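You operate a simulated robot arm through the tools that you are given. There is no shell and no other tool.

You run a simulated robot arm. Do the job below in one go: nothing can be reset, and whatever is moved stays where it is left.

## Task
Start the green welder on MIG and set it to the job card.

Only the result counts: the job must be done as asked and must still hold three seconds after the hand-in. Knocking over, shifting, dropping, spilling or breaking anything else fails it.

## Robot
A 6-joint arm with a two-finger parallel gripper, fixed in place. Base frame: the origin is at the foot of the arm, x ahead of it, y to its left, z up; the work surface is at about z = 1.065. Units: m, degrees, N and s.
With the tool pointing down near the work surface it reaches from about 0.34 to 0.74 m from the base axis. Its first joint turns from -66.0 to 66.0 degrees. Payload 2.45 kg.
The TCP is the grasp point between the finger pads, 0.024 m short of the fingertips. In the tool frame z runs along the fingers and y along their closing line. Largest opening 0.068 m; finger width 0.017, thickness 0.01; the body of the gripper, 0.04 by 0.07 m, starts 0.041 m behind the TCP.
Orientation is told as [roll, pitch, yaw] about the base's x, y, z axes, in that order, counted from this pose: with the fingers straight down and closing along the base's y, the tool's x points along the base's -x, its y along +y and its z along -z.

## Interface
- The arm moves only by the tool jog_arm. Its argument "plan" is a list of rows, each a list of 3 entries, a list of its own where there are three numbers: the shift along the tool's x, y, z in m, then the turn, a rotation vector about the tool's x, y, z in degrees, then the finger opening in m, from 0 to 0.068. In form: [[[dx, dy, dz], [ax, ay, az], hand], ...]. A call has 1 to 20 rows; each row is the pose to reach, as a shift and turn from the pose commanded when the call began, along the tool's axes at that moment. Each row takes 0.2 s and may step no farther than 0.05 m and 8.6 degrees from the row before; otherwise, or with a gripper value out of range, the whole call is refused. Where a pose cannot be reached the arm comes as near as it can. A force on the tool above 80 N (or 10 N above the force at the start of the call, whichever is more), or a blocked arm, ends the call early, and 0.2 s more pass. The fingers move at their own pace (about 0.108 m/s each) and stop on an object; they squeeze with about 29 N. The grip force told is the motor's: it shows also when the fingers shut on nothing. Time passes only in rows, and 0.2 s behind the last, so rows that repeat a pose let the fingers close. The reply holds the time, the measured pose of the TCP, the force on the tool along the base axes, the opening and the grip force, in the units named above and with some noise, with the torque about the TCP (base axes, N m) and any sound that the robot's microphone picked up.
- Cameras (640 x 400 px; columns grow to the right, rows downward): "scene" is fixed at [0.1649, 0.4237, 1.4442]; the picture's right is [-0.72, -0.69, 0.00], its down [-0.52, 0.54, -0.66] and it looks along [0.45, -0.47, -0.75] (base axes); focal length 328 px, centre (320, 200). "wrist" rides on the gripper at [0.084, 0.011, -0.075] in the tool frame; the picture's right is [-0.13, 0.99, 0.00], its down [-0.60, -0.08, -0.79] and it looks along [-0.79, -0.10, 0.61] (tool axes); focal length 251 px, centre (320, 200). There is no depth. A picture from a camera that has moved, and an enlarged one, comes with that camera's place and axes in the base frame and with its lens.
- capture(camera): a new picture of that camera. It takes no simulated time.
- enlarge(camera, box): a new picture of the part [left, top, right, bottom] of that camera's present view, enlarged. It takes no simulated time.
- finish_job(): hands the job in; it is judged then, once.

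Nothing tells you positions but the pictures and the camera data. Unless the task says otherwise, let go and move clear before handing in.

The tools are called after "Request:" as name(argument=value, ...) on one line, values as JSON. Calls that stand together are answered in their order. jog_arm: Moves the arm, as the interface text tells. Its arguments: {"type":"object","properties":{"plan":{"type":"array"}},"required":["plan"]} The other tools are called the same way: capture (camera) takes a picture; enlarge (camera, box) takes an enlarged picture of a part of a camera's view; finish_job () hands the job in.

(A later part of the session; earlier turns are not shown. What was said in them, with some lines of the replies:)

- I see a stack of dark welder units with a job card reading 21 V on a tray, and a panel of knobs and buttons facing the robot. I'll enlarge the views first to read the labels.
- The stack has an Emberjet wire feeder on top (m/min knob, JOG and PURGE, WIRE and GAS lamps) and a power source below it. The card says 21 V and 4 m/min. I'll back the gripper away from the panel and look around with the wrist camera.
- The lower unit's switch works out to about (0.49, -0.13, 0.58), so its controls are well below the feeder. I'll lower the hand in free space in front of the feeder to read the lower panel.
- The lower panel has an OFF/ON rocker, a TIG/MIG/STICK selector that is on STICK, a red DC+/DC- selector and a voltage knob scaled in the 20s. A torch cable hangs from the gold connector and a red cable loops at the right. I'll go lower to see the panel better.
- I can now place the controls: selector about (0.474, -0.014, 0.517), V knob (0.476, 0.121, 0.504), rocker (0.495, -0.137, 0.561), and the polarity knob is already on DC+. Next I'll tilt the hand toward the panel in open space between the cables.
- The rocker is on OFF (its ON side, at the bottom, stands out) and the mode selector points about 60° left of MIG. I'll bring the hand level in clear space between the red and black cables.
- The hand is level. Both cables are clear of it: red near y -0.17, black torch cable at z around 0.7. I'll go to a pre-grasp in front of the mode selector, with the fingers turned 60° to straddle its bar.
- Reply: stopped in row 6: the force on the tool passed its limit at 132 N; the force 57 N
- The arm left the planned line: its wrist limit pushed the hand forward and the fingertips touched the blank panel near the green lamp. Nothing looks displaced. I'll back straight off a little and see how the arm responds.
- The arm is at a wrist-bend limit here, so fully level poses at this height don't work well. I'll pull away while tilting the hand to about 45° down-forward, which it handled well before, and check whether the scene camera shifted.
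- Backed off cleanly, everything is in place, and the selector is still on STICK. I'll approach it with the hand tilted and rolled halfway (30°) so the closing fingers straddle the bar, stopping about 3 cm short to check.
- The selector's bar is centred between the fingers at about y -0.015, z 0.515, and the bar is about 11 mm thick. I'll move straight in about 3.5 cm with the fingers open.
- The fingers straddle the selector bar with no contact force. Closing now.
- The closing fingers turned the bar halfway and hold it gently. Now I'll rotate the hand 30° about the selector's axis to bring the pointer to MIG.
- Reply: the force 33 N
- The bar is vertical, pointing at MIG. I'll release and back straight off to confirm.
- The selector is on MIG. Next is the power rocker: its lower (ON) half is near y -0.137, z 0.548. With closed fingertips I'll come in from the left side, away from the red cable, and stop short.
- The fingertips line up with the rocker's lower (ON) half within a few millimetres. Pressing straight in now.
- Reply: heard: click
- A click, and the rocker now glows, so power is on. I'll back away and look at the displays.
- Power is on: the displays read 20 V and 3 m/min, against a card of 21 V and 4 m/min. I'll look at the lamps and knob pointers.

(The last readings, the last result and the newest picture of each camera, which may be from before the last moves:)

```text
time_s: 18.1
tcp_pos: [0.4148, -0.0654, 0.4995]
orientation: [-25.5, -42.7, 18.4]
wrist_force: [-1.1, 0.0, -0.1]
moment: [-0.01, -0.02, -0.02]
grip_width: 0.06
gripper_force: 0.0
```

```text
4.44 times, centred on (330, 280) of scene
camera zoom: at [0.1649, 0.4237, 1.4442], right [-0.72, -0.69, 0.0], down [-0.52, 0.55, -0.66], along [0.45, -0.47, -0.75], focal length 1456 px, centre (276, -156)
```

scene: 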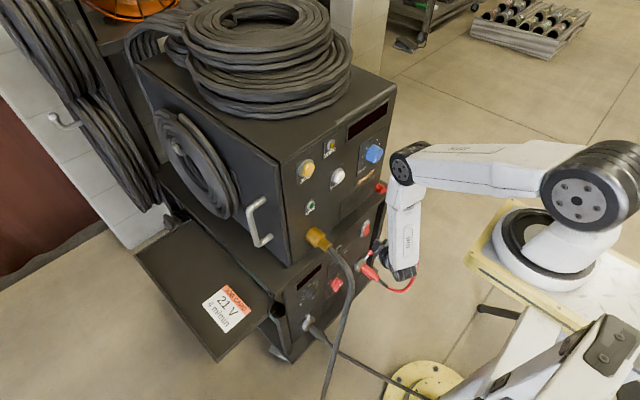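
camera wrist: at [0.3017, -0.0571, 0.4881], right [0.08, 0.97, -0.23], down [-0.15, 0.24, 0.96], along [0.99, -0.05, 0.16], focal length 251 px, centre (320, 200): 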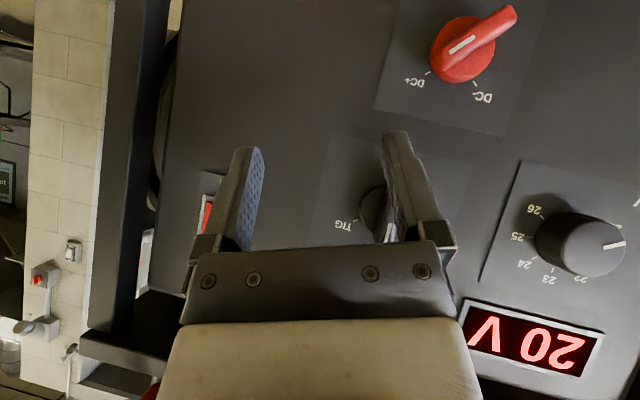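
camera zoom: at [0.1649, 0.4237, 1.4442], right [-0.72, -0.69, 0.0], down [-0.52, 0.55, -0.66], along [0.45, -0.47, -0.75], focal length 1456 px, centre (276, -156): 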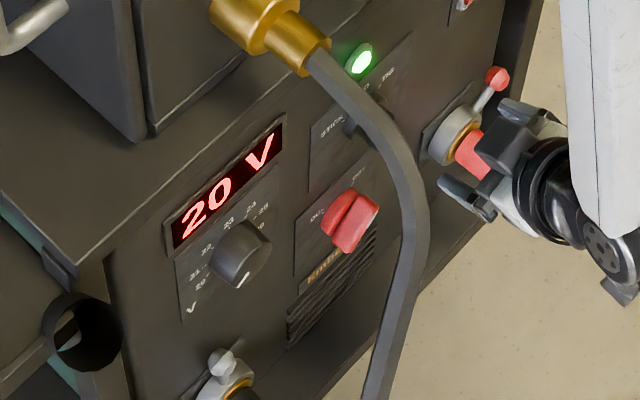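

The V knob is at about y 0.120, z 0.504, 42 mm across, with 20 at the lower left and 40° per volt clockwise. I'll move in front of it with the wrist kept to its right, clear of the torch cable.

Request:
jog_arm(plan=[[[-0.0089, 0.0229, -0.0056], [-5.6, -0.1, 5.8], 0.068], [[-0.0178, 0.0458, -0.0111], [-11.2, -0.2, 11.6], 0.068], [[-0.0267, 0.0687, -0.0167], [-16.8, -0.3, 17.4], 0.068], [[-0.0355, 0.0916, -0.0223], [-22.4, -0.5, 23.2], 0.068], [[-0.0444, 0.1145, -0.0279], [-28.0, -0.6, 29.0], 0.068], [[-0.0533, 0.1374, -0.0334], [-33.6, -0.7, 34.8], 0.068], [[-0.0622, 0.1603, -0.039], [-39.2, -0.8, 40.6], 0.068]])

Request:
capture(camera="wrist")

Request:
capture(camera="scene")

```text
time_s: 19.8
tcp_pos: [0.4275, 0.1096, 0.5159]
orientation: [48.6, -34.7, -32.4]
wrist_force: [-0.5, 0.2, -0.6]
moment: [0.0, 0.02, 0.02]
grip_width: 0.0681
gripper_force: 0.0
```

```text
taken
camera wrist: at [0.3154, 0.123, 0.5159], right [0.08, 0.72, 0.68], down [-0.15, -0.67, 0.73], along [0.98, -0.16, 0.05], focal length 251 px, centre (320, 200)
```

wrist: 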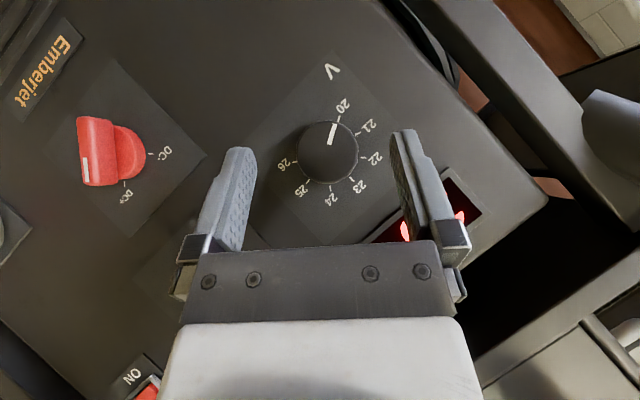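

```text
taken
```

scene: 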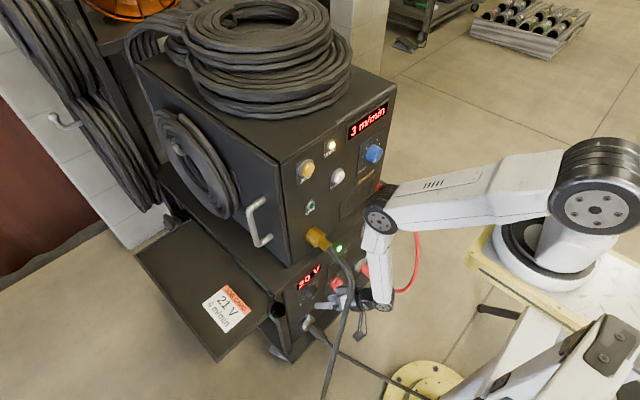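

Request:
enlarge(camera="wrist", box=[230, 70, 410, 220])

Request:
enlarge(camera="scene", box=[280, 180, 430, 330])

```text
2.67 times, centred on (320, 145) of wrist
camera zoom: at [0.3154, 0.123, 0.5159], right [0.08, 0.72, 0.68], down [-0.15, -0.67, 0.73], along [0.98, -0.16, 0.05], focal length 670 px, centre (320, 347)
```

zoom: 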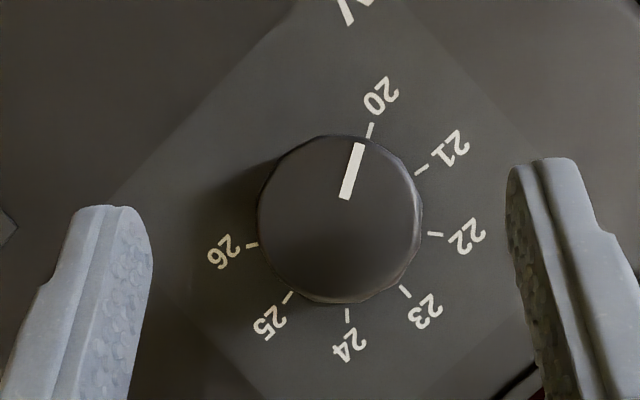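

```text
2.67 times, centred on (355, 255) of scene
camera zoom: at [0.1649, 0.4237, 1.4442], right [-0.72, -0.69, 0.0], down [-0.52, 0.55, -0.66], along [0.45, -0.47, -0.75], focal length 873 px, centre (227, 53)
```

zoom: 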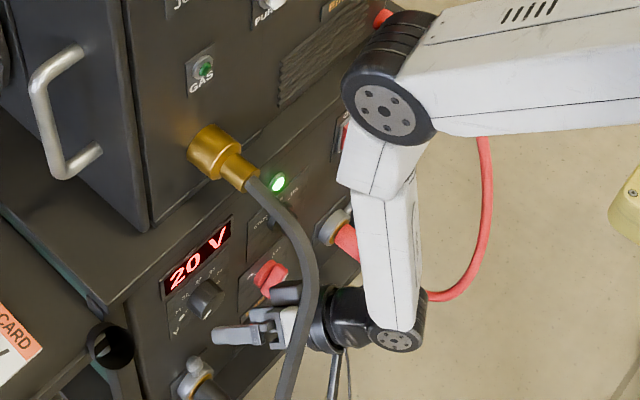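

The pointer is exactly at 20 and the ticks are 40° apart. I'll move straight in over the knob with the fingers open.

Request:
jog_arm(plan=[[[-0.0146, 0.001, 0.0137], [0, 0, 0], 0.068], [[-0.0292, 0.0019, 0.0275], [0, 0, 0], 0.068], [[-0.0292, 0.0019, 0.0275], [0, 0, 0], 0.068]])

Request:
enlarge(camera="wrist", box=[200, 50, 440, 250])

```text
time_s: 20.6
tcp_pos: [0.4672, 0.1099, 0.5184]
orientation: [48.5, -34.8, -32.3]
wrist_force: [-0.5, -0.6, -0.1]
moment: [0.01, 0.01, 0.04]
grip_width: 0.0682
gripper_force: 0.1
```

```text
2.00 times, centred on (320, 150) of wrist
camera zoom: at [0.3547, 0.1241, 0.5177], right [0.08, 0.73, 0.68], down [-0.15, -0.67, 0.73], along [0.98, -0.16, 0.05], focal length 503 px, centre (320, 300)
```

zoom: 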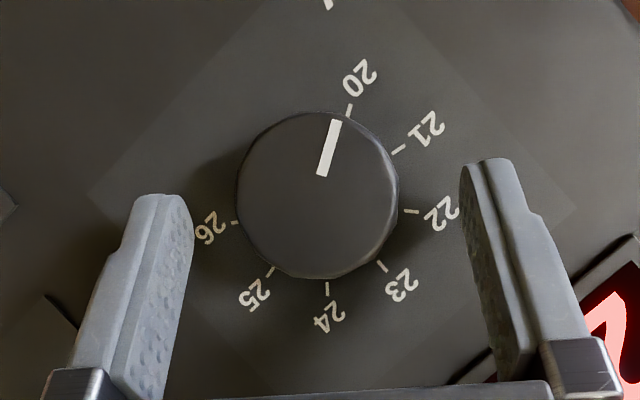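

Knob centred between the fingers. Closing on it.

Request:
jog_arm(plan=[[[0, 0, 0], [0, 0, 0], 0.05], [[0, 0, 0], [0, 0, 0], 0.035], [[0, 0, 0], [0, 0, 0], 0.03], [[0, 0, 0], [0, 0, 0], 0.03]])

Request:
enlarge(camera="wrist", box=[200, 50, 440, 250])

```text
time_s: 21.6
tcp_pos: [0.4661, 0.1116, 0.5168]
orientation: [48.4, -34.7, -32.4]
wrist_force: [5.4, -6.8, -9.5]
moment: [-0.16, 0.16, -0.17]
grip_width: 0.0398
gripper_force: 44.9
```

```text
2.00 times, centred on (320, 150) of wrist
camera zoom: at [0.3547, 0.1238, 0.5175], right [0.09, 0.73, 0.68], down [-0.15, -0.67, 0.73], along [0.98, -0.17, 0.05], focal length 503 px, centre (320, 300)
```

zoom: 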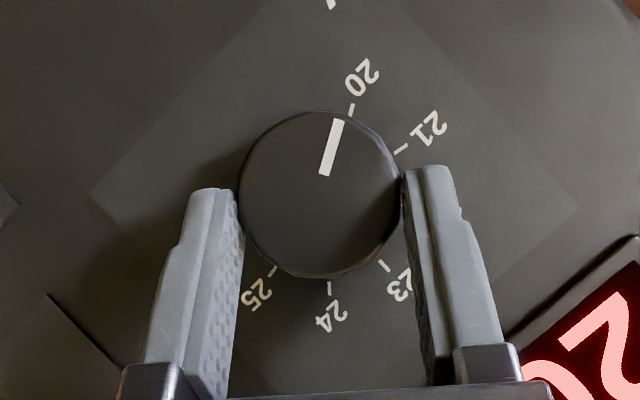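

Gripped at 40 mm. I'll rotate the hand 20° clockwise about the knob axis and check.

Request:
jog_arm(plan=[[[0.0001, -0.002, 0.0001], [-4.9, -0.1, 5.0], 0.03], [[0.0004, -0.004, 0.0004], [-9.7, -0.2, 10.1], 0.03], [[0.0009, -0.0057, 0.0007], [-13.9, -0.3, 14.4], 0.03], [[0.0009, -0.0057, 0.0007], [-13.9, -0.3, 14.4], 0.03]])

Request:
enlarge(camera="wrist", box=[200, 50, 440, 250])

Request:
capture(camera="scene")

```text
time_s: 22.6
tcp_pos: [0.4663, 0.1063, 0.5137]
orientation: [66.6, -22.6, -41.2]
wrist_force: [3.3, -3.3, -19.5]
moment: [-0.28, 0.25, 0.25]
grip_width: 0.0401
gripper_force: 45.1
```

```text
2.00 times, centred on (320, 150) of wrist
camera zoom: at [0.3546, 0.1194, 0.5182], right [0.09, 0.45, 0.89], down [-0.15, -0.88, 0.46], along [0.98, -0.17, -0.01], focal length 503 px, centre (320, 300)
```

zoom: 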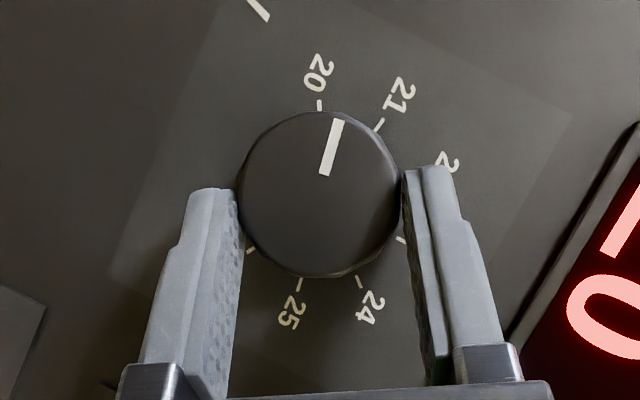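

```text
taken
```

scene: 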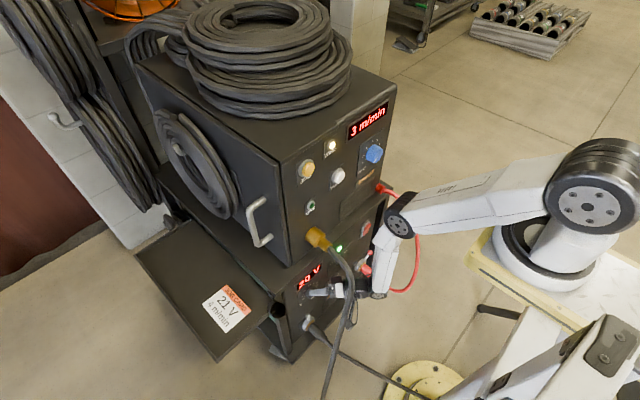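

The knob followed to about midway between 20 and 21. Rather than overreach the wrist, I'll open, rotate back 20° and regrip for the rest.

Request:
jog_arm(plan=[[[0, 0, 0], [0, 0, 0], 0.055], [[0, 0, 0], [0, 0, 0], 0.068], [[0.0002, 0.0019, 0.0002], [4.6, 0.1, -4.8], 0.068], [[0.0003, 0.0038, 0.0004], [9.3, 0.2, -9.6], 0.068], [[0.0006, 0.0057, 0.0007], [13.9, 0.3, -14.4], 0.068]])

Request:
enlarge(camera="wrist", box=[200, 50, 440, 250])

Request:
enlarge(camera="scene", box=[280, 235, 380, 325])

```text
time_s: 23.8
tcp_pos: [0.4682, 0.11, 0.5195]
orientation: [48.3, -34.9, -32.3]
wrist_force: [0.7, -0.7, 0.3]
moment: [-0.02, 0.01, 0.01]
grip_width: 0.0678
gripper_force: 0.2
```

```text
2.00 times, centred on (320, 150) of wrist
camera zoom: at [0.3564, 0.1238, 0.5195], right [0.08, 0.73, 0.68], down [-0.15, -0.67, 0.73], along [0.98, -0.16, 0.05], focal length 503 px, centre (320, 300)
```

zoom: 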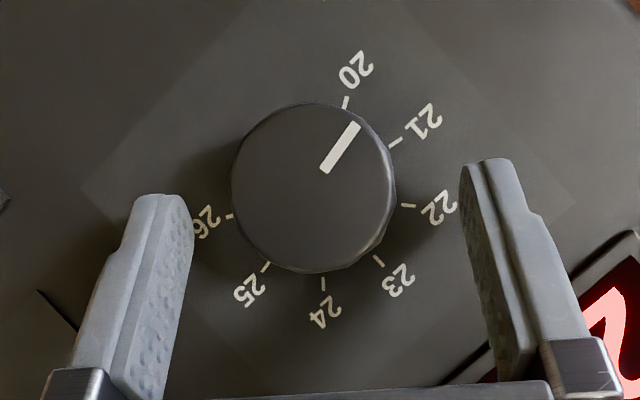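

```text
4.44 times, centred on (330, 280) of scene
camera zoom: at [0.1649, 0.4237, 1.4442], right [-0.72, -0.69, 0.0], down [-0.52, 0.55, -0.66], along [0.45, -0.47, -0.75], focal length 1456 px, centre (276, -156)
```

zoom: 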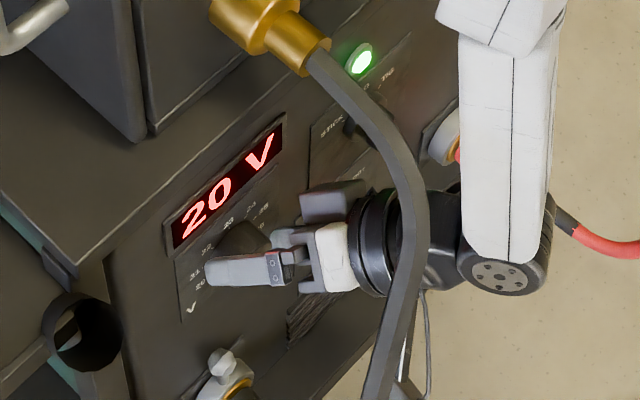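

The knob holds at about 20.45 with no snapping, so it needs about 22° more. I'll recentre 2 mm, regrip and turn it.

Request:
jog_arm(plan=[[[0.0011, -0.0012, 0.0011], [0, 0, 0], 0.05], [[0.0011, -0.0012, 0.0011], [0, 0, 0], 0.03], [[0.0011, -0.0012, 0.0011], [0, 0, 0], 0.03], [[0.0011, -0.0012, 0.0011], [0, 0, 0], 0.03], [[0.0013, -0.0035, 0.0012], [-5.56, -0.1, 5.75], 0.03], [[0.0016, -0.0058, 0.0015], [-11.1, -0.2, 11.5], 0.03], [[0.0023, -0.008, 0.0021], [-16.7, -0.3, 17.3], 0.03], [[0.0023, -0.008, 0.0021], [-16.7, -0.3, 17.3], 0.03]])

Request:
enlarge(camera="wrist", box=[200, 50, 440, 250])

Request:
enlarge(camera="scene", box=[280, 235, 380, 325])

```text
time_s: 25.6
tcp_pos: [0.4685, 0.1049, 0.5117]
orientation: [70.2, -20.0, -42.7]
wrist_force: [-11.3, -18.8, 14.5]
moment: [0.05, -0.43, -0.22]
grip_width: 0.0402
gripper_force: 44.9
```

```text
2.00 times, centred on (320, 150) of wrist
camera zoom: at [0.3555, 0.1188, 0.5174], right [0.08, 0.38, 0.92], down [-0.16, -0.91, 0.39], along [0.98, -0.18, -0.01], focal length 503 px, centre (320, 300)
```

zoom: 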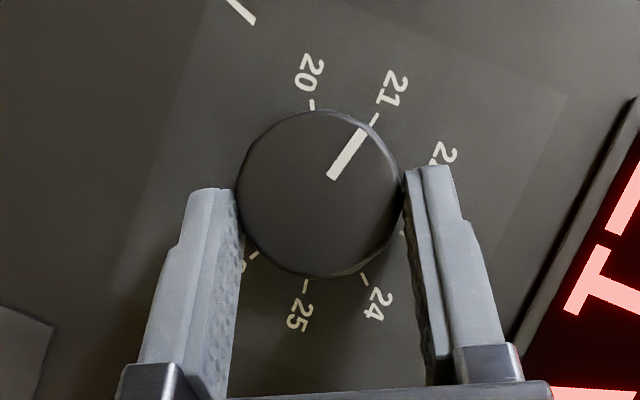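

```text
4.44 times, centred on (330, 280) of scene
camera zoom: at [0.1645, 0.4234, 1.4443], right [-0.72, -0.69, 0.0], down [-0.52, 0.55, -0.66], along [0.45, -0.47, -0.75], focal length 1456 px, centre (276, -156)
```

zoom: 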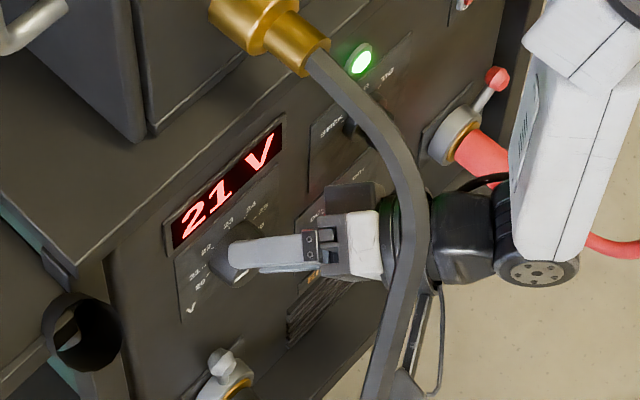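

The display reads 21 V and the pointer is on the 21 tick. I'll release and back straight out.

Request:
jog_arm(plan=[[[0, 0, 0], [0, 0, 0], 0.055], [[0, 0, 0], [0, 0, 0], 0.068], [[0.0104, 0.0002, -0.0108], [0, 0, 0], 0.068], [[0.0208, 0.0004, -0.0216], [0, 0, 0], 0.068], [[0.0313, 0.0006, -0.0324], [0, 0, 0], 0.068]])

Request:
capture(camera="wrist")

Request:
capture(camera="scene")

```text
time_s: 26.8
tcp_pos: [0.4216, 0.107, 0.5118]
orientation: [70.1, -20.1, -42.4]
wrist_force: [-0.9, 0.0, 0.2]
moment: [0.03, 0.03, 0.01]
grip_width: 0.0678
gripper_force: 0.1
```

```text
taken
camera wrist: at [0.3095, 0.1193, 0.5171], right [0.08, 0.38, 0.92], down [-0.15, -0.91, 0.39], along [0.98, -0.17, -0.02], focal length 251 px, centre (320, 200)
```

wrist: 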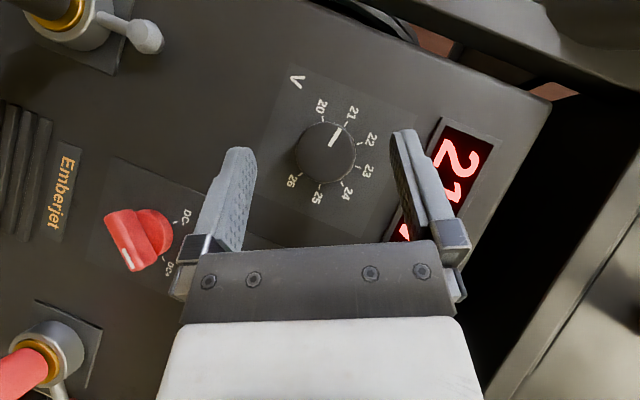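

```text
taken
```

scene: 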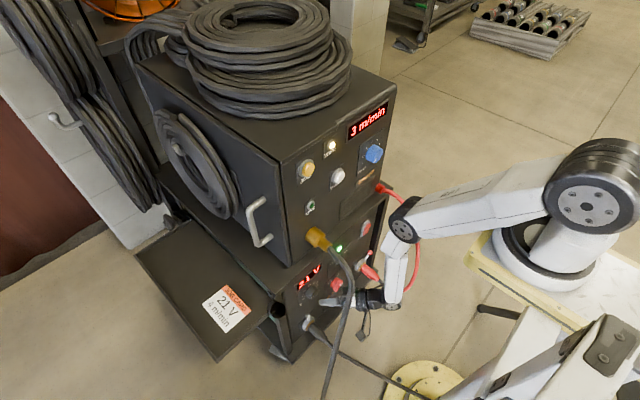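

21 V is set. I'll return the hand to the centre, then rise in front of the feeder toward the blue m/min knob.

Request:
jog_arm(plan=[[[-0.0152, 0.0005, -0.0167], [5.4, 0.1, -5.6], 0.068], [[-0.0304, 0.0011, -0.0334], [10.8, 0.2, -11.15], 0.068], [[-0.0455, 0.0016, -0.05], [16.2, 0.3, -16.7], 0.068], [[-0.0607, 0.0022, -0.0667], [21.5, 0.4, -22.3], 0.068], [[-0.0759, 0.0027, -0.0834], [26.9, 0.6, -27.9], 0.068], [[-0.0911, 0.0032, -0.1], [32.3, 0.7, -33.5], 0.068], [[-0.1062, 0.0038, -0.1167], [37.7, 0.8, -39.0], 0.068], [[-0.1214, 0.0043, -0.1334], [43.1, 0.9, -44.6], 0.068]])

Request:
capture(camera="wrist")

```text
time_s: 28.6
tcp_pos: [0.4108, -0.0505, 0.6]
orientation: [-0.3, -45.6, 0.8]
wrist_force: [0.6, -0.3, 0.1]
moment: [0.0, -0.03, 0.0]
grip_width: 0.0679
gripper_force: 0.1
```

```text
taken
camera wrist: at [0.2981, -0.04, 0.593], right [0.08, 0.99, 0.09], down [-0.14, -0.08, 0.99], along [0.99, -0.09, 0.14], focal length 251 px, centre (320, 200)
```

wrist: 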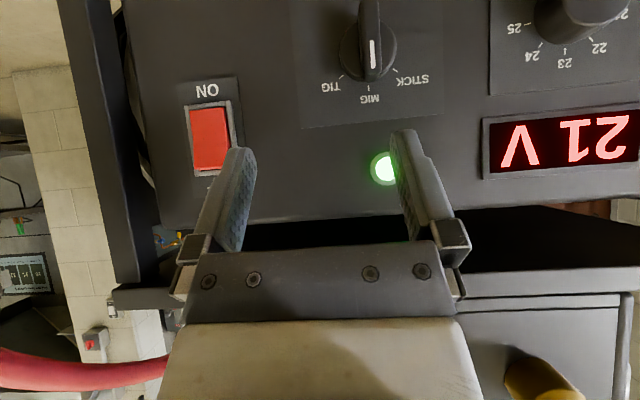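

Request:
jog_arm(plan=[[[-0.026, -0.0016, -0.021], [0, 0, 0], 0.068], [[-0.0521, -0.0033, -0.0421], [0, 0, 0], 0.068], [[-0.0781, -0.0049, -0.0632], [0, 0, 0], 0.068], [[-0.1041, -0.0065, -0.0842], [0, 0, 0], 0.068], [[-0.1302, -0.0082, -0.1053], [0, 0, 0], 0.068], [[-0.1562, -0.0098, -0.1263], [0, 0, 0], 0.068]])

Request:
capture(camera="wrist")

Request:
capture(camera="scene")

```text
time_s: 29.9
tcp_pos: [0.4288, -0.0613, 0.8016]
orientation: [0.0, -45.7, 0.5]
wrist_force: [0.6, -0.9, 0.5]
moment: [0.01, 0.0, 0.02]
grip_width: 0.0678
gripper_force: 0.1
```

```text
taken
camera wrist: at [0.3173, -0.0513, 0.7948], right [0.08, 0.99, 0.09], down [-0.14, -0.08, 0.99], along [0.99, -0.09, 0.14], focal length 251 px, centre (320, 200)
```

wrist: 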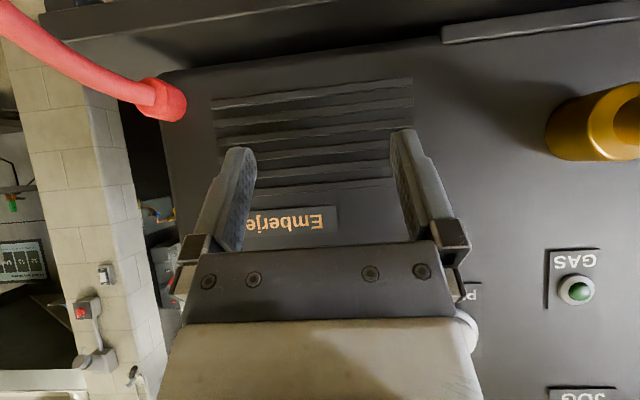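

```text
taken
```

scene: 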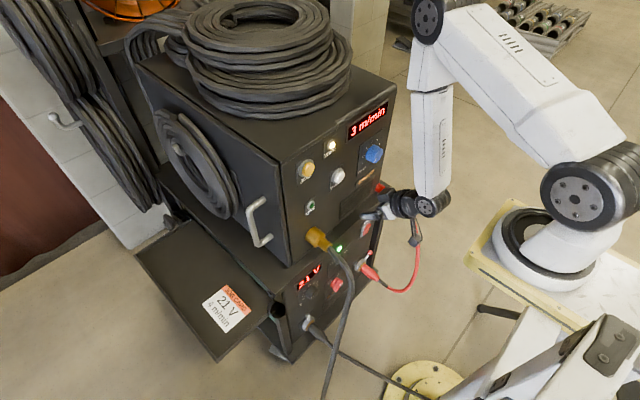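

Request:
jog_arm(plan=[[[-0.024, -0.0097, -0.0214], [0, 0, 0], 0.068], [[-0.048, -0.0194, -0.0428], [0, 0, 0], 0.068], [[-0.072, -0.029, -0.0641], [0, 0, 0], 0.068], [[-0.096, -0.0387, -0.0855], [0, 0, 0], 0.068]])

Request:
capture(camera="wrist")

Request:
capture(camera="scene")

```text
time_s: 30.9
tcp_pos: [0.434, -0.097, 0.9305]
orientation: [-0.1, -45.7, 0.4]
wrist_force: [0.5, -0.2, -1.0]
moment: [0.01, 0.01, -0.03]
grip_width: 0.0681
gripper_force: 0.1
```

```text
taken
camera wrist: at [0.3222, -0.0871, 0.9223], right [0.08, 0.99, 0.09], down [-0.14, -0.08, 0.99], along [0.99, -0.09, 0.14], focal length 251 px, centre (320, 200)
```

wrist: 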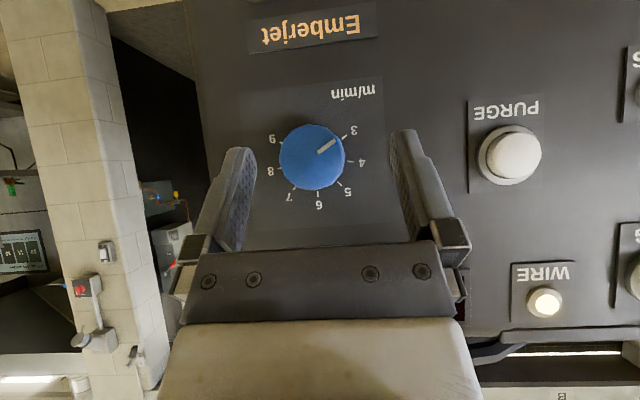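

```text
taken
```

scene: 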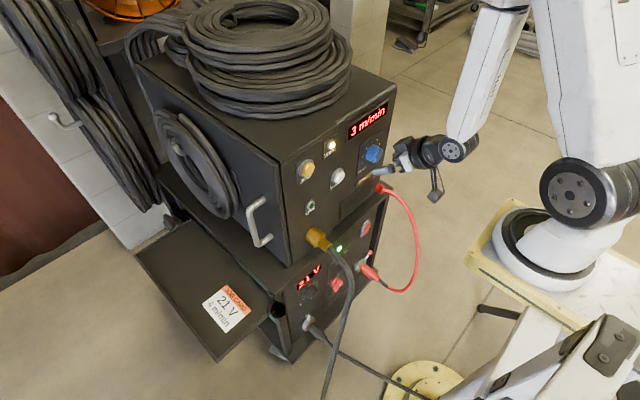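

The blue m/min knob (scale 3–9, 40° per unit, pointing at 3) is right in front of the fingers. I'll zoom to centre on it.

Request:
enlarge(camera="wrist", box=[230, 80, 410, 230])

```text
2.67 times, centred on (320, 155) of wrist
camera zoom: at [0.3222, -0.0871, 0.9223], right [0.08, 0.99, 0.09], down [-0.14, -0.08, 0.99], along [0.99, -0.09, 0.14], focal length 670 px, centre (320, 320)
```

zoom: 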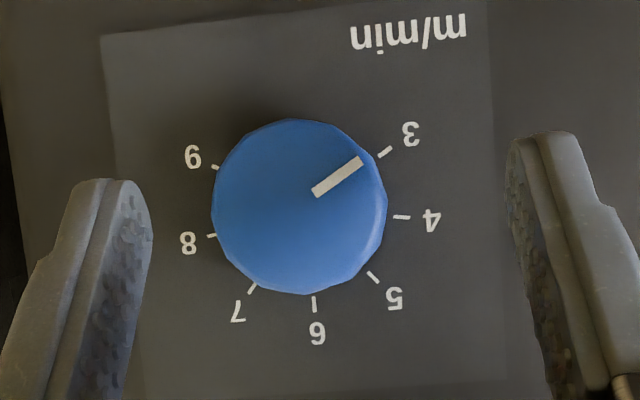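

Knob axis is about y -0.1046, z 0.918. I'll roll the hand -22° about that axis so I can turn clockwise through the needed 40° in one grip.

Request:
jog_arm(plan=[[[-0.0011, -0.0005, -0.0003], [5.1, 0.05, -5.2], 0.068], [[-0.0023, -0.0009, -0.0005], [10.3, 0.1, -10.5], 0.068], [[-0.0034, -0.0014, -0.0008], [15.4, 0.15, -15.7], 0.068]])

Request:
enlarge(camera="wrist", box=[200, 50, 440, 250])

```text
time_s: 31.8
tcp_pos: [0.4449, -0.1009, 0.9272]
orientation: [-30.1, -41.3, 21.4]
wrist_force: [-1.0, -0.3, -0.2]
moment: [-0.01, -0.02, -0.01]
grip_width: 0.0683
gripper_force: 0.0
out of reach, approached as far as the arm can: row 1, 2, 3
```

```text
2.00 times, centred on (320, 150) of wrist
camera zoom: at [0.3324, -0.0949, 0.9171], right [0.08, 0.95, -0.29], down [-0.14, 0.3, 0.94], along [0.99, -0.04, 0.16], focal length 503 px, centre (320, 300)
```

zoom: 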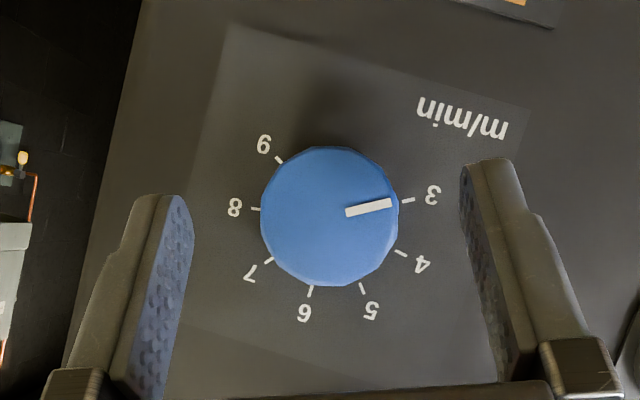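

That pre-grasp was slightly too close in for the arm, which stopped 9 mm further forward. I'll move ahead 2 cm, check the actual pose and recentre.

Request:
jog_arm(plan=[[[-0.007, -0.0001, 0.0072], [0, 0, 0], 0.068], [[-0.014, -0.0001, 0.0143], [0, 0, 0], 0.068]])

Request:
enlarge(camera="wrist", box=[200, 50, 440, 250])

```text
time_s: 32.4
tcp_pos: [0.4643, -0.1023, 0.9273]
orientation: [-30.1, -41.3, 21.4]
wrist_force: [-1.1, -0.3, 0.2]
moment: [0.0, 0.01, -0.02]
grip_width: 0.0681
gripper_force: 0.0
```

```text
2.00 times, centred on (320, 150) of wrist
camera zoom: at [0.3522, -0.0947, 0.9168], right [0.08, 0.95, -0.29], down [-0.15, 0.3, 0.94], along [0.99, -0.04, 0.16], focal length 503 px, centre (320, 300)
```

zoom: 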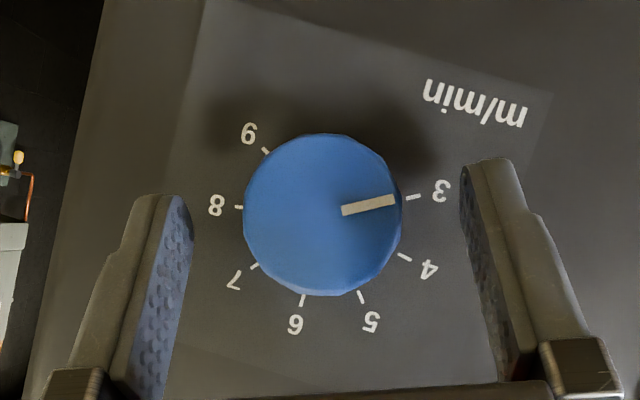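

Knob is nearly centred (needs about 5 mm). I'll fine-adjust, go 6 mm deeper and close on it.

Request:
jog_arm(plan=[[[-0.0042, 0.0003, 0.0001], [0, 0, 0], 0.068], [[-0.0084, 0.0006, 0.0002], [0, 0, 0], 0.068], [[-0.0084, 0.0006, 0.0002], [0, 0, 0], 0.05], [[-0.0084, 0.0006, 0.0002], [0, 0, 0], 0.03], [[-0.0084, 0.0006, 0.0002], [0, 0, 0], 0.03], [[-0.0084, 0.0006, 0.0002], [0, 0, 0], 0.03]])

Request:
enlarge(camera="wrist", box=[200, 50, 440, 250])

```text
time_s: 33.8
tcp_pos: [0.4694, -0.0987, 0.9327]
orientation: [-30.1, -41.5, 21.4]
wrist_force: [0.7, -1.9, 1.4]
moment: [-0.01, 0.09, -0.26]
grip_width: 0.0399
gripper_force: 45.3
```

```text
2.00 times, centred on (320, 150) of wrist
camera zoom: at [0.3581, -0.0924, 0.9219], right [0.08, 0.95, -0.29], down [-0.15, 0.3, 0.94], along [0.99, -0.04, 0.16], focal length 503 px, centre (320, 300)
```

zoom: 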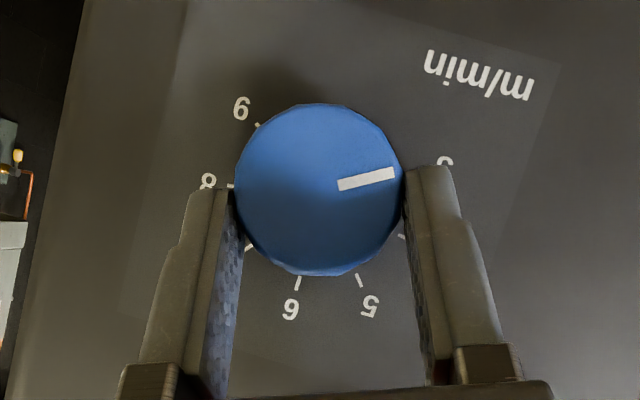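

Gripped squarely with almost no side force. Rotating 42° clockwise about the knob axis.

Request:
jog_arm(plan=[[[-0.0082, -0.0019, 0.0004], [-5.87, -0.06, 6.01], 0.03], [[-0.0078, -0.0043, 0.0007], [-11.73, -0.12, 12.02], 0.03], [[-0.0072, -0.0065, 0.0013], [-17.6, -0.18, 18.04], 0.03], [[-0.0063, -0.0087, 0.0022], [-23.47, -0.24, 24.05], 0.03], [[-0.0052, -0.0105, 0.0032], [-29.33, -0.29, 30.06], 0.03], [[-0.0052, -0.0105, 0.0032], [-29.33, -0.29, 30.06], 0.03]])

Request:
enlarge(camera="wrist", box=[200, 50, 440, 250])

Request:
enlarge(camera="scene", box=[290, 90, 450, 220])

```text
time_s: 35.1
tcp_pos: [0.4713, -0.1104, 0.935]
orientation: [26.7, -41.2, -19.1]
wrist_force: [-40.3, -36.8, -22.5]
moment: [-0.79, 1.06, -0.96]
grip_width: 0.0398
gripper_force: 45.6
```

```text
2.00 times, centred on (320, 150) of wrist
camera zoom: at [0.3588, -0.0976, 0.9341], right [0.1, 0.9, 0.42], down [-0.13, -0.41, 0.9], along [0.99, -0.15, 0.07], focal length 503 px, centre (320, 300)
```

zoom: 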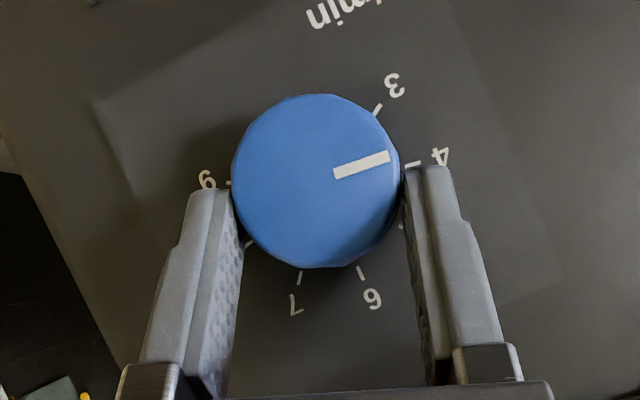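

```text
3.08 times, centred on (370, 155) of scene
camera zoom: at [0.1642, 0.4226, 1.4446], right [-0.72, -0.69, 0.0], down [-0.52, 0.55, -0.66], along [0.45, -0.47, -0.75], focal length 1008 px, centre (166, 338)
```

zoom: 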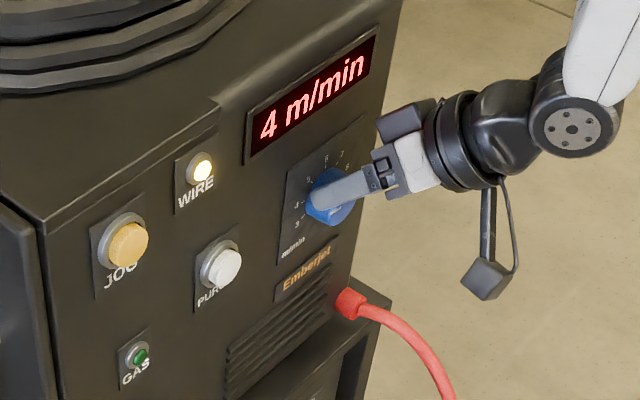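

The display reads 4 m/min, but the pointer looks about 4° short of the tick. I'll open, recentre and check it.

Request:
jog_arm(plan=[[[0, 0, 0], [0, 0, 0], 0.05], [[0, 0, 0], [0, 0, 0], 0.068], [[0, 0, 0], [0, 0, 0], 0.068]])

Request:
enlarge(camera="wrist", box=[200, 50, 440, 250])

Request:
enlarge(camera="wrist", box=[270, 70, 390, 180])

```text
time_s: 36.0
tcp_pos: [0.4757, -0.107, 0.9391]
orientation: [27.7, -42.5, -18.9]
wrist_force: [-10.9, 7.2, 7.0]
moment: [-0.06, 0.03, -0.16]
grip_width: 0.061
gripper_force: 0.1
```

```text
2.00 times, centred on (320, 150) of wrist
camera zoom: at [0.3642, -0.0955, 0.9352], right [0.08, 0.9, 0.43], down [-0.15, -0.41, 0.9], along [0.99, -0.14, 0.1], focal length 503 px, centre (320, 300)
```

zoom: 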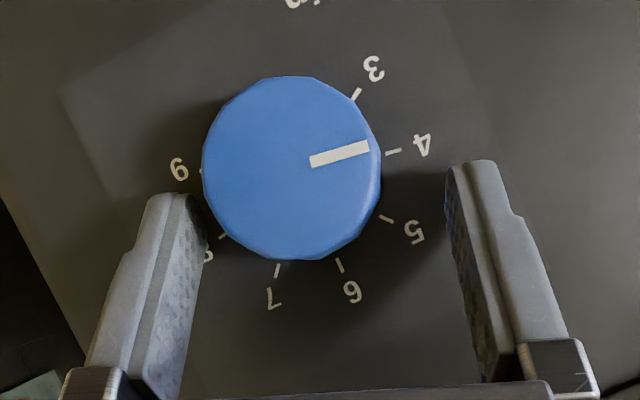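

```text
3.64 times, centred on (330, 125) of wrist
camera zoom: at [0.3642, -0.0955, 0.9352], right [0.08, 0.9, 0.43], down [-0.15, -0.41, 0.9], along [0.99, -0.14, 0.1], focal length 914 px, centre (284, 473)
```

zoom: 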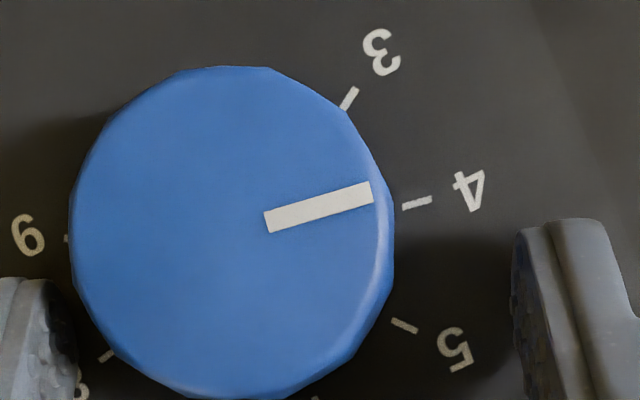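

The pointer sits on the 4 tick within about 2–3° and the display shows 4, so that's good. I'll draw straight back off the knob without touching it.

Request:
jog_arm(plan=[[[0.007, 0.0001, -0.0072], [0, 0, 0], 0.068], [[0.014, 0.0001, -0.0143], [0, 0, 0], 0.068], [[0.021, 0.0002, -0.0215], [0, 0, 0], 0.068]])

Request:
capture(camera="wrist")

Request:
enlarge(camera="wrist", box=[230, 60, 390, 200])

Request:
enlarge(camera="scene", box=[270, 90, 430, 310])

```text
time_s: 36.8
tcp_pos: [0.4461, -0.1085, 0.9384]
orientation: [27.5, -42.3, -18.8]
wrist_force: [0.6, -0.2, -0.3]
moment: [0.01, 0.01, 0.02]
grip_width: 0.0679
gripper_force: 0.0
```

```text
taken
camera wrist: at [0.3338, -0.0949, 0.9342], right [0.08, 0.9, 0.43], down [-0.15, -0.41, 0.9], along [0.99, -0.14, 0.1], focal length 251 px, centre (320, 200)
```

wrist: 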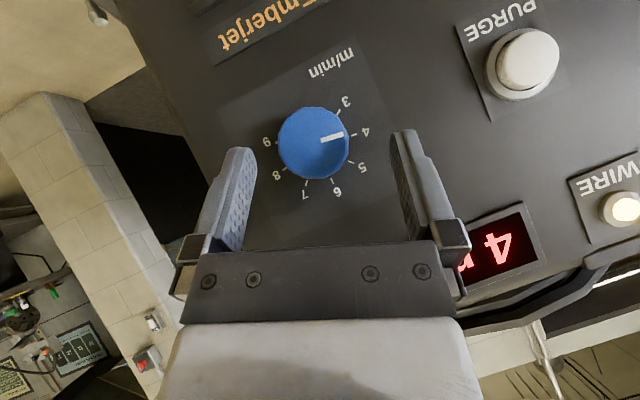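

```text
2.86 times, centred on (310, 130) of wrist
camera zoom: at [0.3338, -0.0949, 0.9342], right [0.08, 0.9, 0.43], down [-0.15, -0.41, 0.9], along [0.99, -0.14, 0.1], focal length 718 px, centre (349, 400)
```

zoom: 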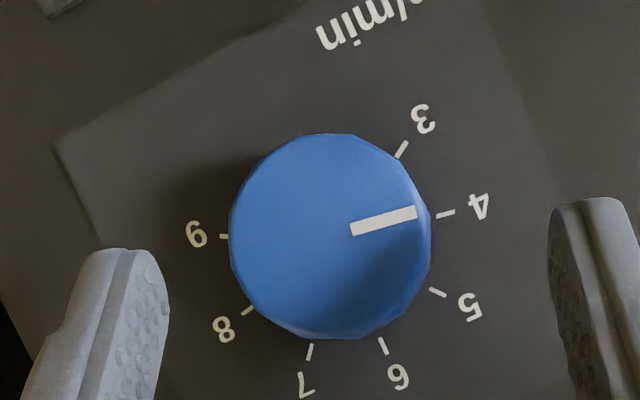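

```text
1.82 times, centred on (350, 200) of scene
camera zoom: at [0.1649, 0.4237, 1.4442], right [-0.72, -0.69, 0.0], down [-0.52, 0.54, -0.66], along [0.45, -0.47, -0.75], focal length 595 px, centre (266, 200)
```

zoom: 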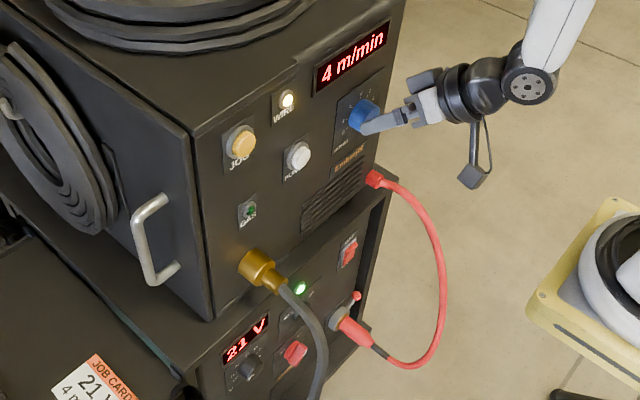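

The pointer is on 4 and the display reads 4 m/min. The lower unit shows 21 V with power on. I'll pull the hand clear of the panel and do a last check of everything.

Request:
jog_arm(plan=[[[0.007, 0.0001, -0.0072], [0, 0, 0], 0.068], [[0.0243, 0.0015, 0.0095], [3.5, 0.05, -3.6], 0.06], [[0.0416, 0.0029, 0.0262], [7, 0.1, -7.2], 0.06], [[0.0589, 0.0043, 0.0428], [10.4, 0.15, -10.8], 0.06], [[0.0762, 0.0057, 0.0595], [13.9, 0.2, -14.4], 0.06]])

Request:
capture(camera="wrist")

Request:
capture(camera="scene")

```text
time_s: 38.0
tcp_pos: [0.4348, -0.0686, 0.8511]
orientation: [-0.3, -45.7, 0.8]
wrist_force: [0.8, -1.7, -0.2]
moment: [-0.03, -0.01, -0.02]
grip_width: 0.0601
gripper_force: 0.0
```

```text
taken
camera wrist: at [0.323, -0.0588, 0.8431], right [0.08, 0.99, 0.09], down [-0.14, -0.08, 0.99], along [0.99, -0.09, 0.14], focal length 251 px, centre (320, 200)
```

wrist: 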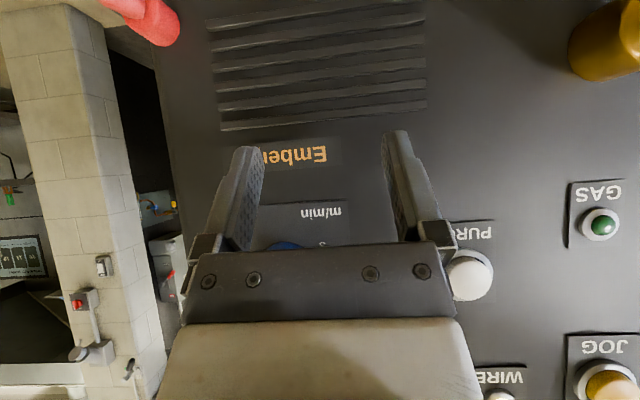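

```text
taken
```

scene: 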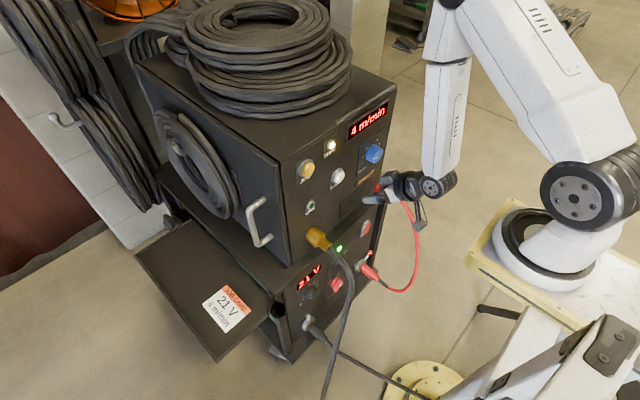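

I'll finish by swinging the hand back to pointing down in the open space it started from, then take a final look.

Request:
jog_arm(plan=[[[0.0036, 0.0037, -0.0081], [0, 7.6, 0], 0.06], [[0.0071, 0.0074, -0.0163], [0, 15.2, 0], 0.06], [[0.0107, 0.0111, -0.0244], [0, 22.8, 0], 0.06], [[0.0142, 0.0148, -0.0325], [0, 30.4, 0], 0.06], [[0.0178, 0.0185, -0.0407], [0, 38, 0], 0.06], [[0.0213, 0.0222, -0.0488], [0, 45.6, 0], 0.06]])

Request:
capture(camera="wrist")

Request:
enlarge(camera="scene", box=[270, 90, 430, 310])

Request:
enlarge(camera="wrist", box=[220, 0, 540, 140])

```text
time_s: 39.4
tcp_pos: [0.3874, -0.0503, 0.866]
orientation: [-0.8, -1.9, 0.4]
wrist_force: [0.0, -0.3, 0.0]
moment: [0.0, -0.02, 0.0]
grip_width: 0.06
gripper_force: 0.0
out of reach, approached as far as the arm can: row 6
```

```text
taken
camera wrist: at [0.3011, -0.0394, 0.9393], right [0.12, 0.99, -0.01], down [0.58, -0.06, 0.81], along [0.81, -0.1, -0.58], focal length 251 px, centre (320, 200)
```

wrist: 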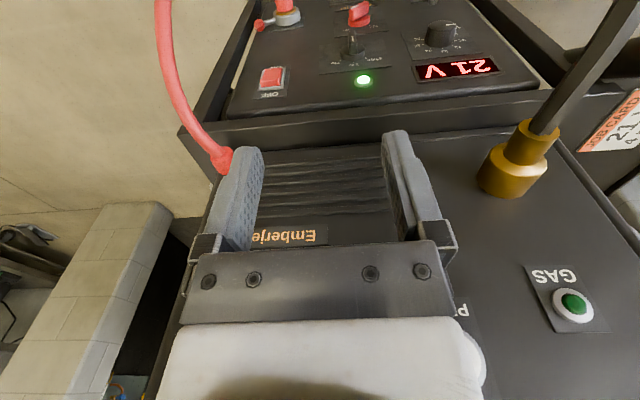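

```text
1.82 times, centred on (350, 200) of scene
camera zoom: at [0.1649, 0.4237, 1.4442], right [-0.72, -0.69, 0.0], down [-0.52, 0.54, -0.66], along [0.45, -0.47, -0.75], focal length 595 px, centre (266, 200)
```

zoom: 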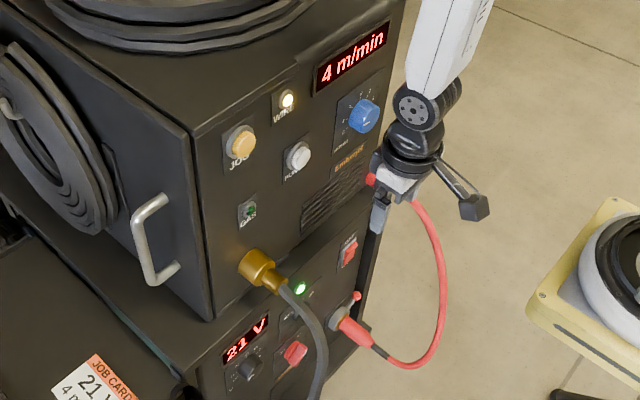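

```text
2.00 times, centred on (380, 70) of wrist
camera zoom: at [0.3011, -0.0394, 0.9393], right [0.12, 0.99, -0.01], down [0.58, -0.06, 0.81], along [0.81, -0.1, -0.58], focal length 503 px, centre (200, 460)
```

zoom: 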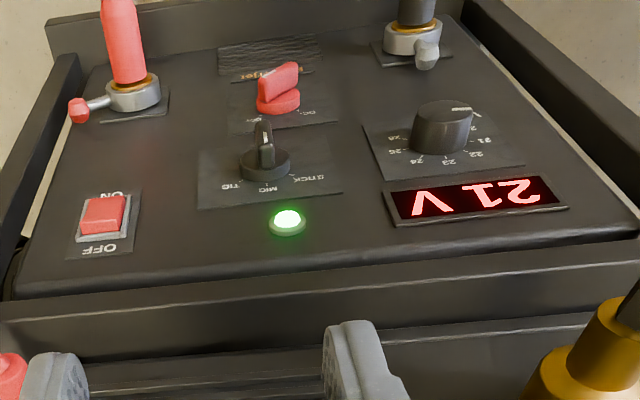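

The welder is powered with its green lamp lit and the selector on MIG. The displays read 21 V and 4 m/min, matching the card. The polarity and cables are untouched, and the hand is open and clear, so I'm handing in.

Request:
finish_job()

```text
The job is handed in.
```

The green welder is on, set to MIG, and matches the job card: the displays read 21 V and 4 m/min.

- **Mode:** I turned the selector from STICK to MIG before switching on.
- **Power:** I pressed the rocker to ON. It clicked and lit, and the green lamp came on.
- **Voltage:** The pointer is on the 21 tick.
- **Wire speed:** The blue feeder knob's pointer is about 1–2° short of the 4 tick.

**Panel contact:** Early on, the arm hit a wrist limit and its open fingertips pressed the blank part of the lower panel at about 132 N before it stopped. Later the fingertips also pressed lightly on the feeder panel, at about 10 N. I saw no damage and nothing moved in the pictures afterwards.

I did not touch JOG, PURGE or the cables. The polarity selector was already on DC+, so I left it there. The hand is open and clear of the panels.
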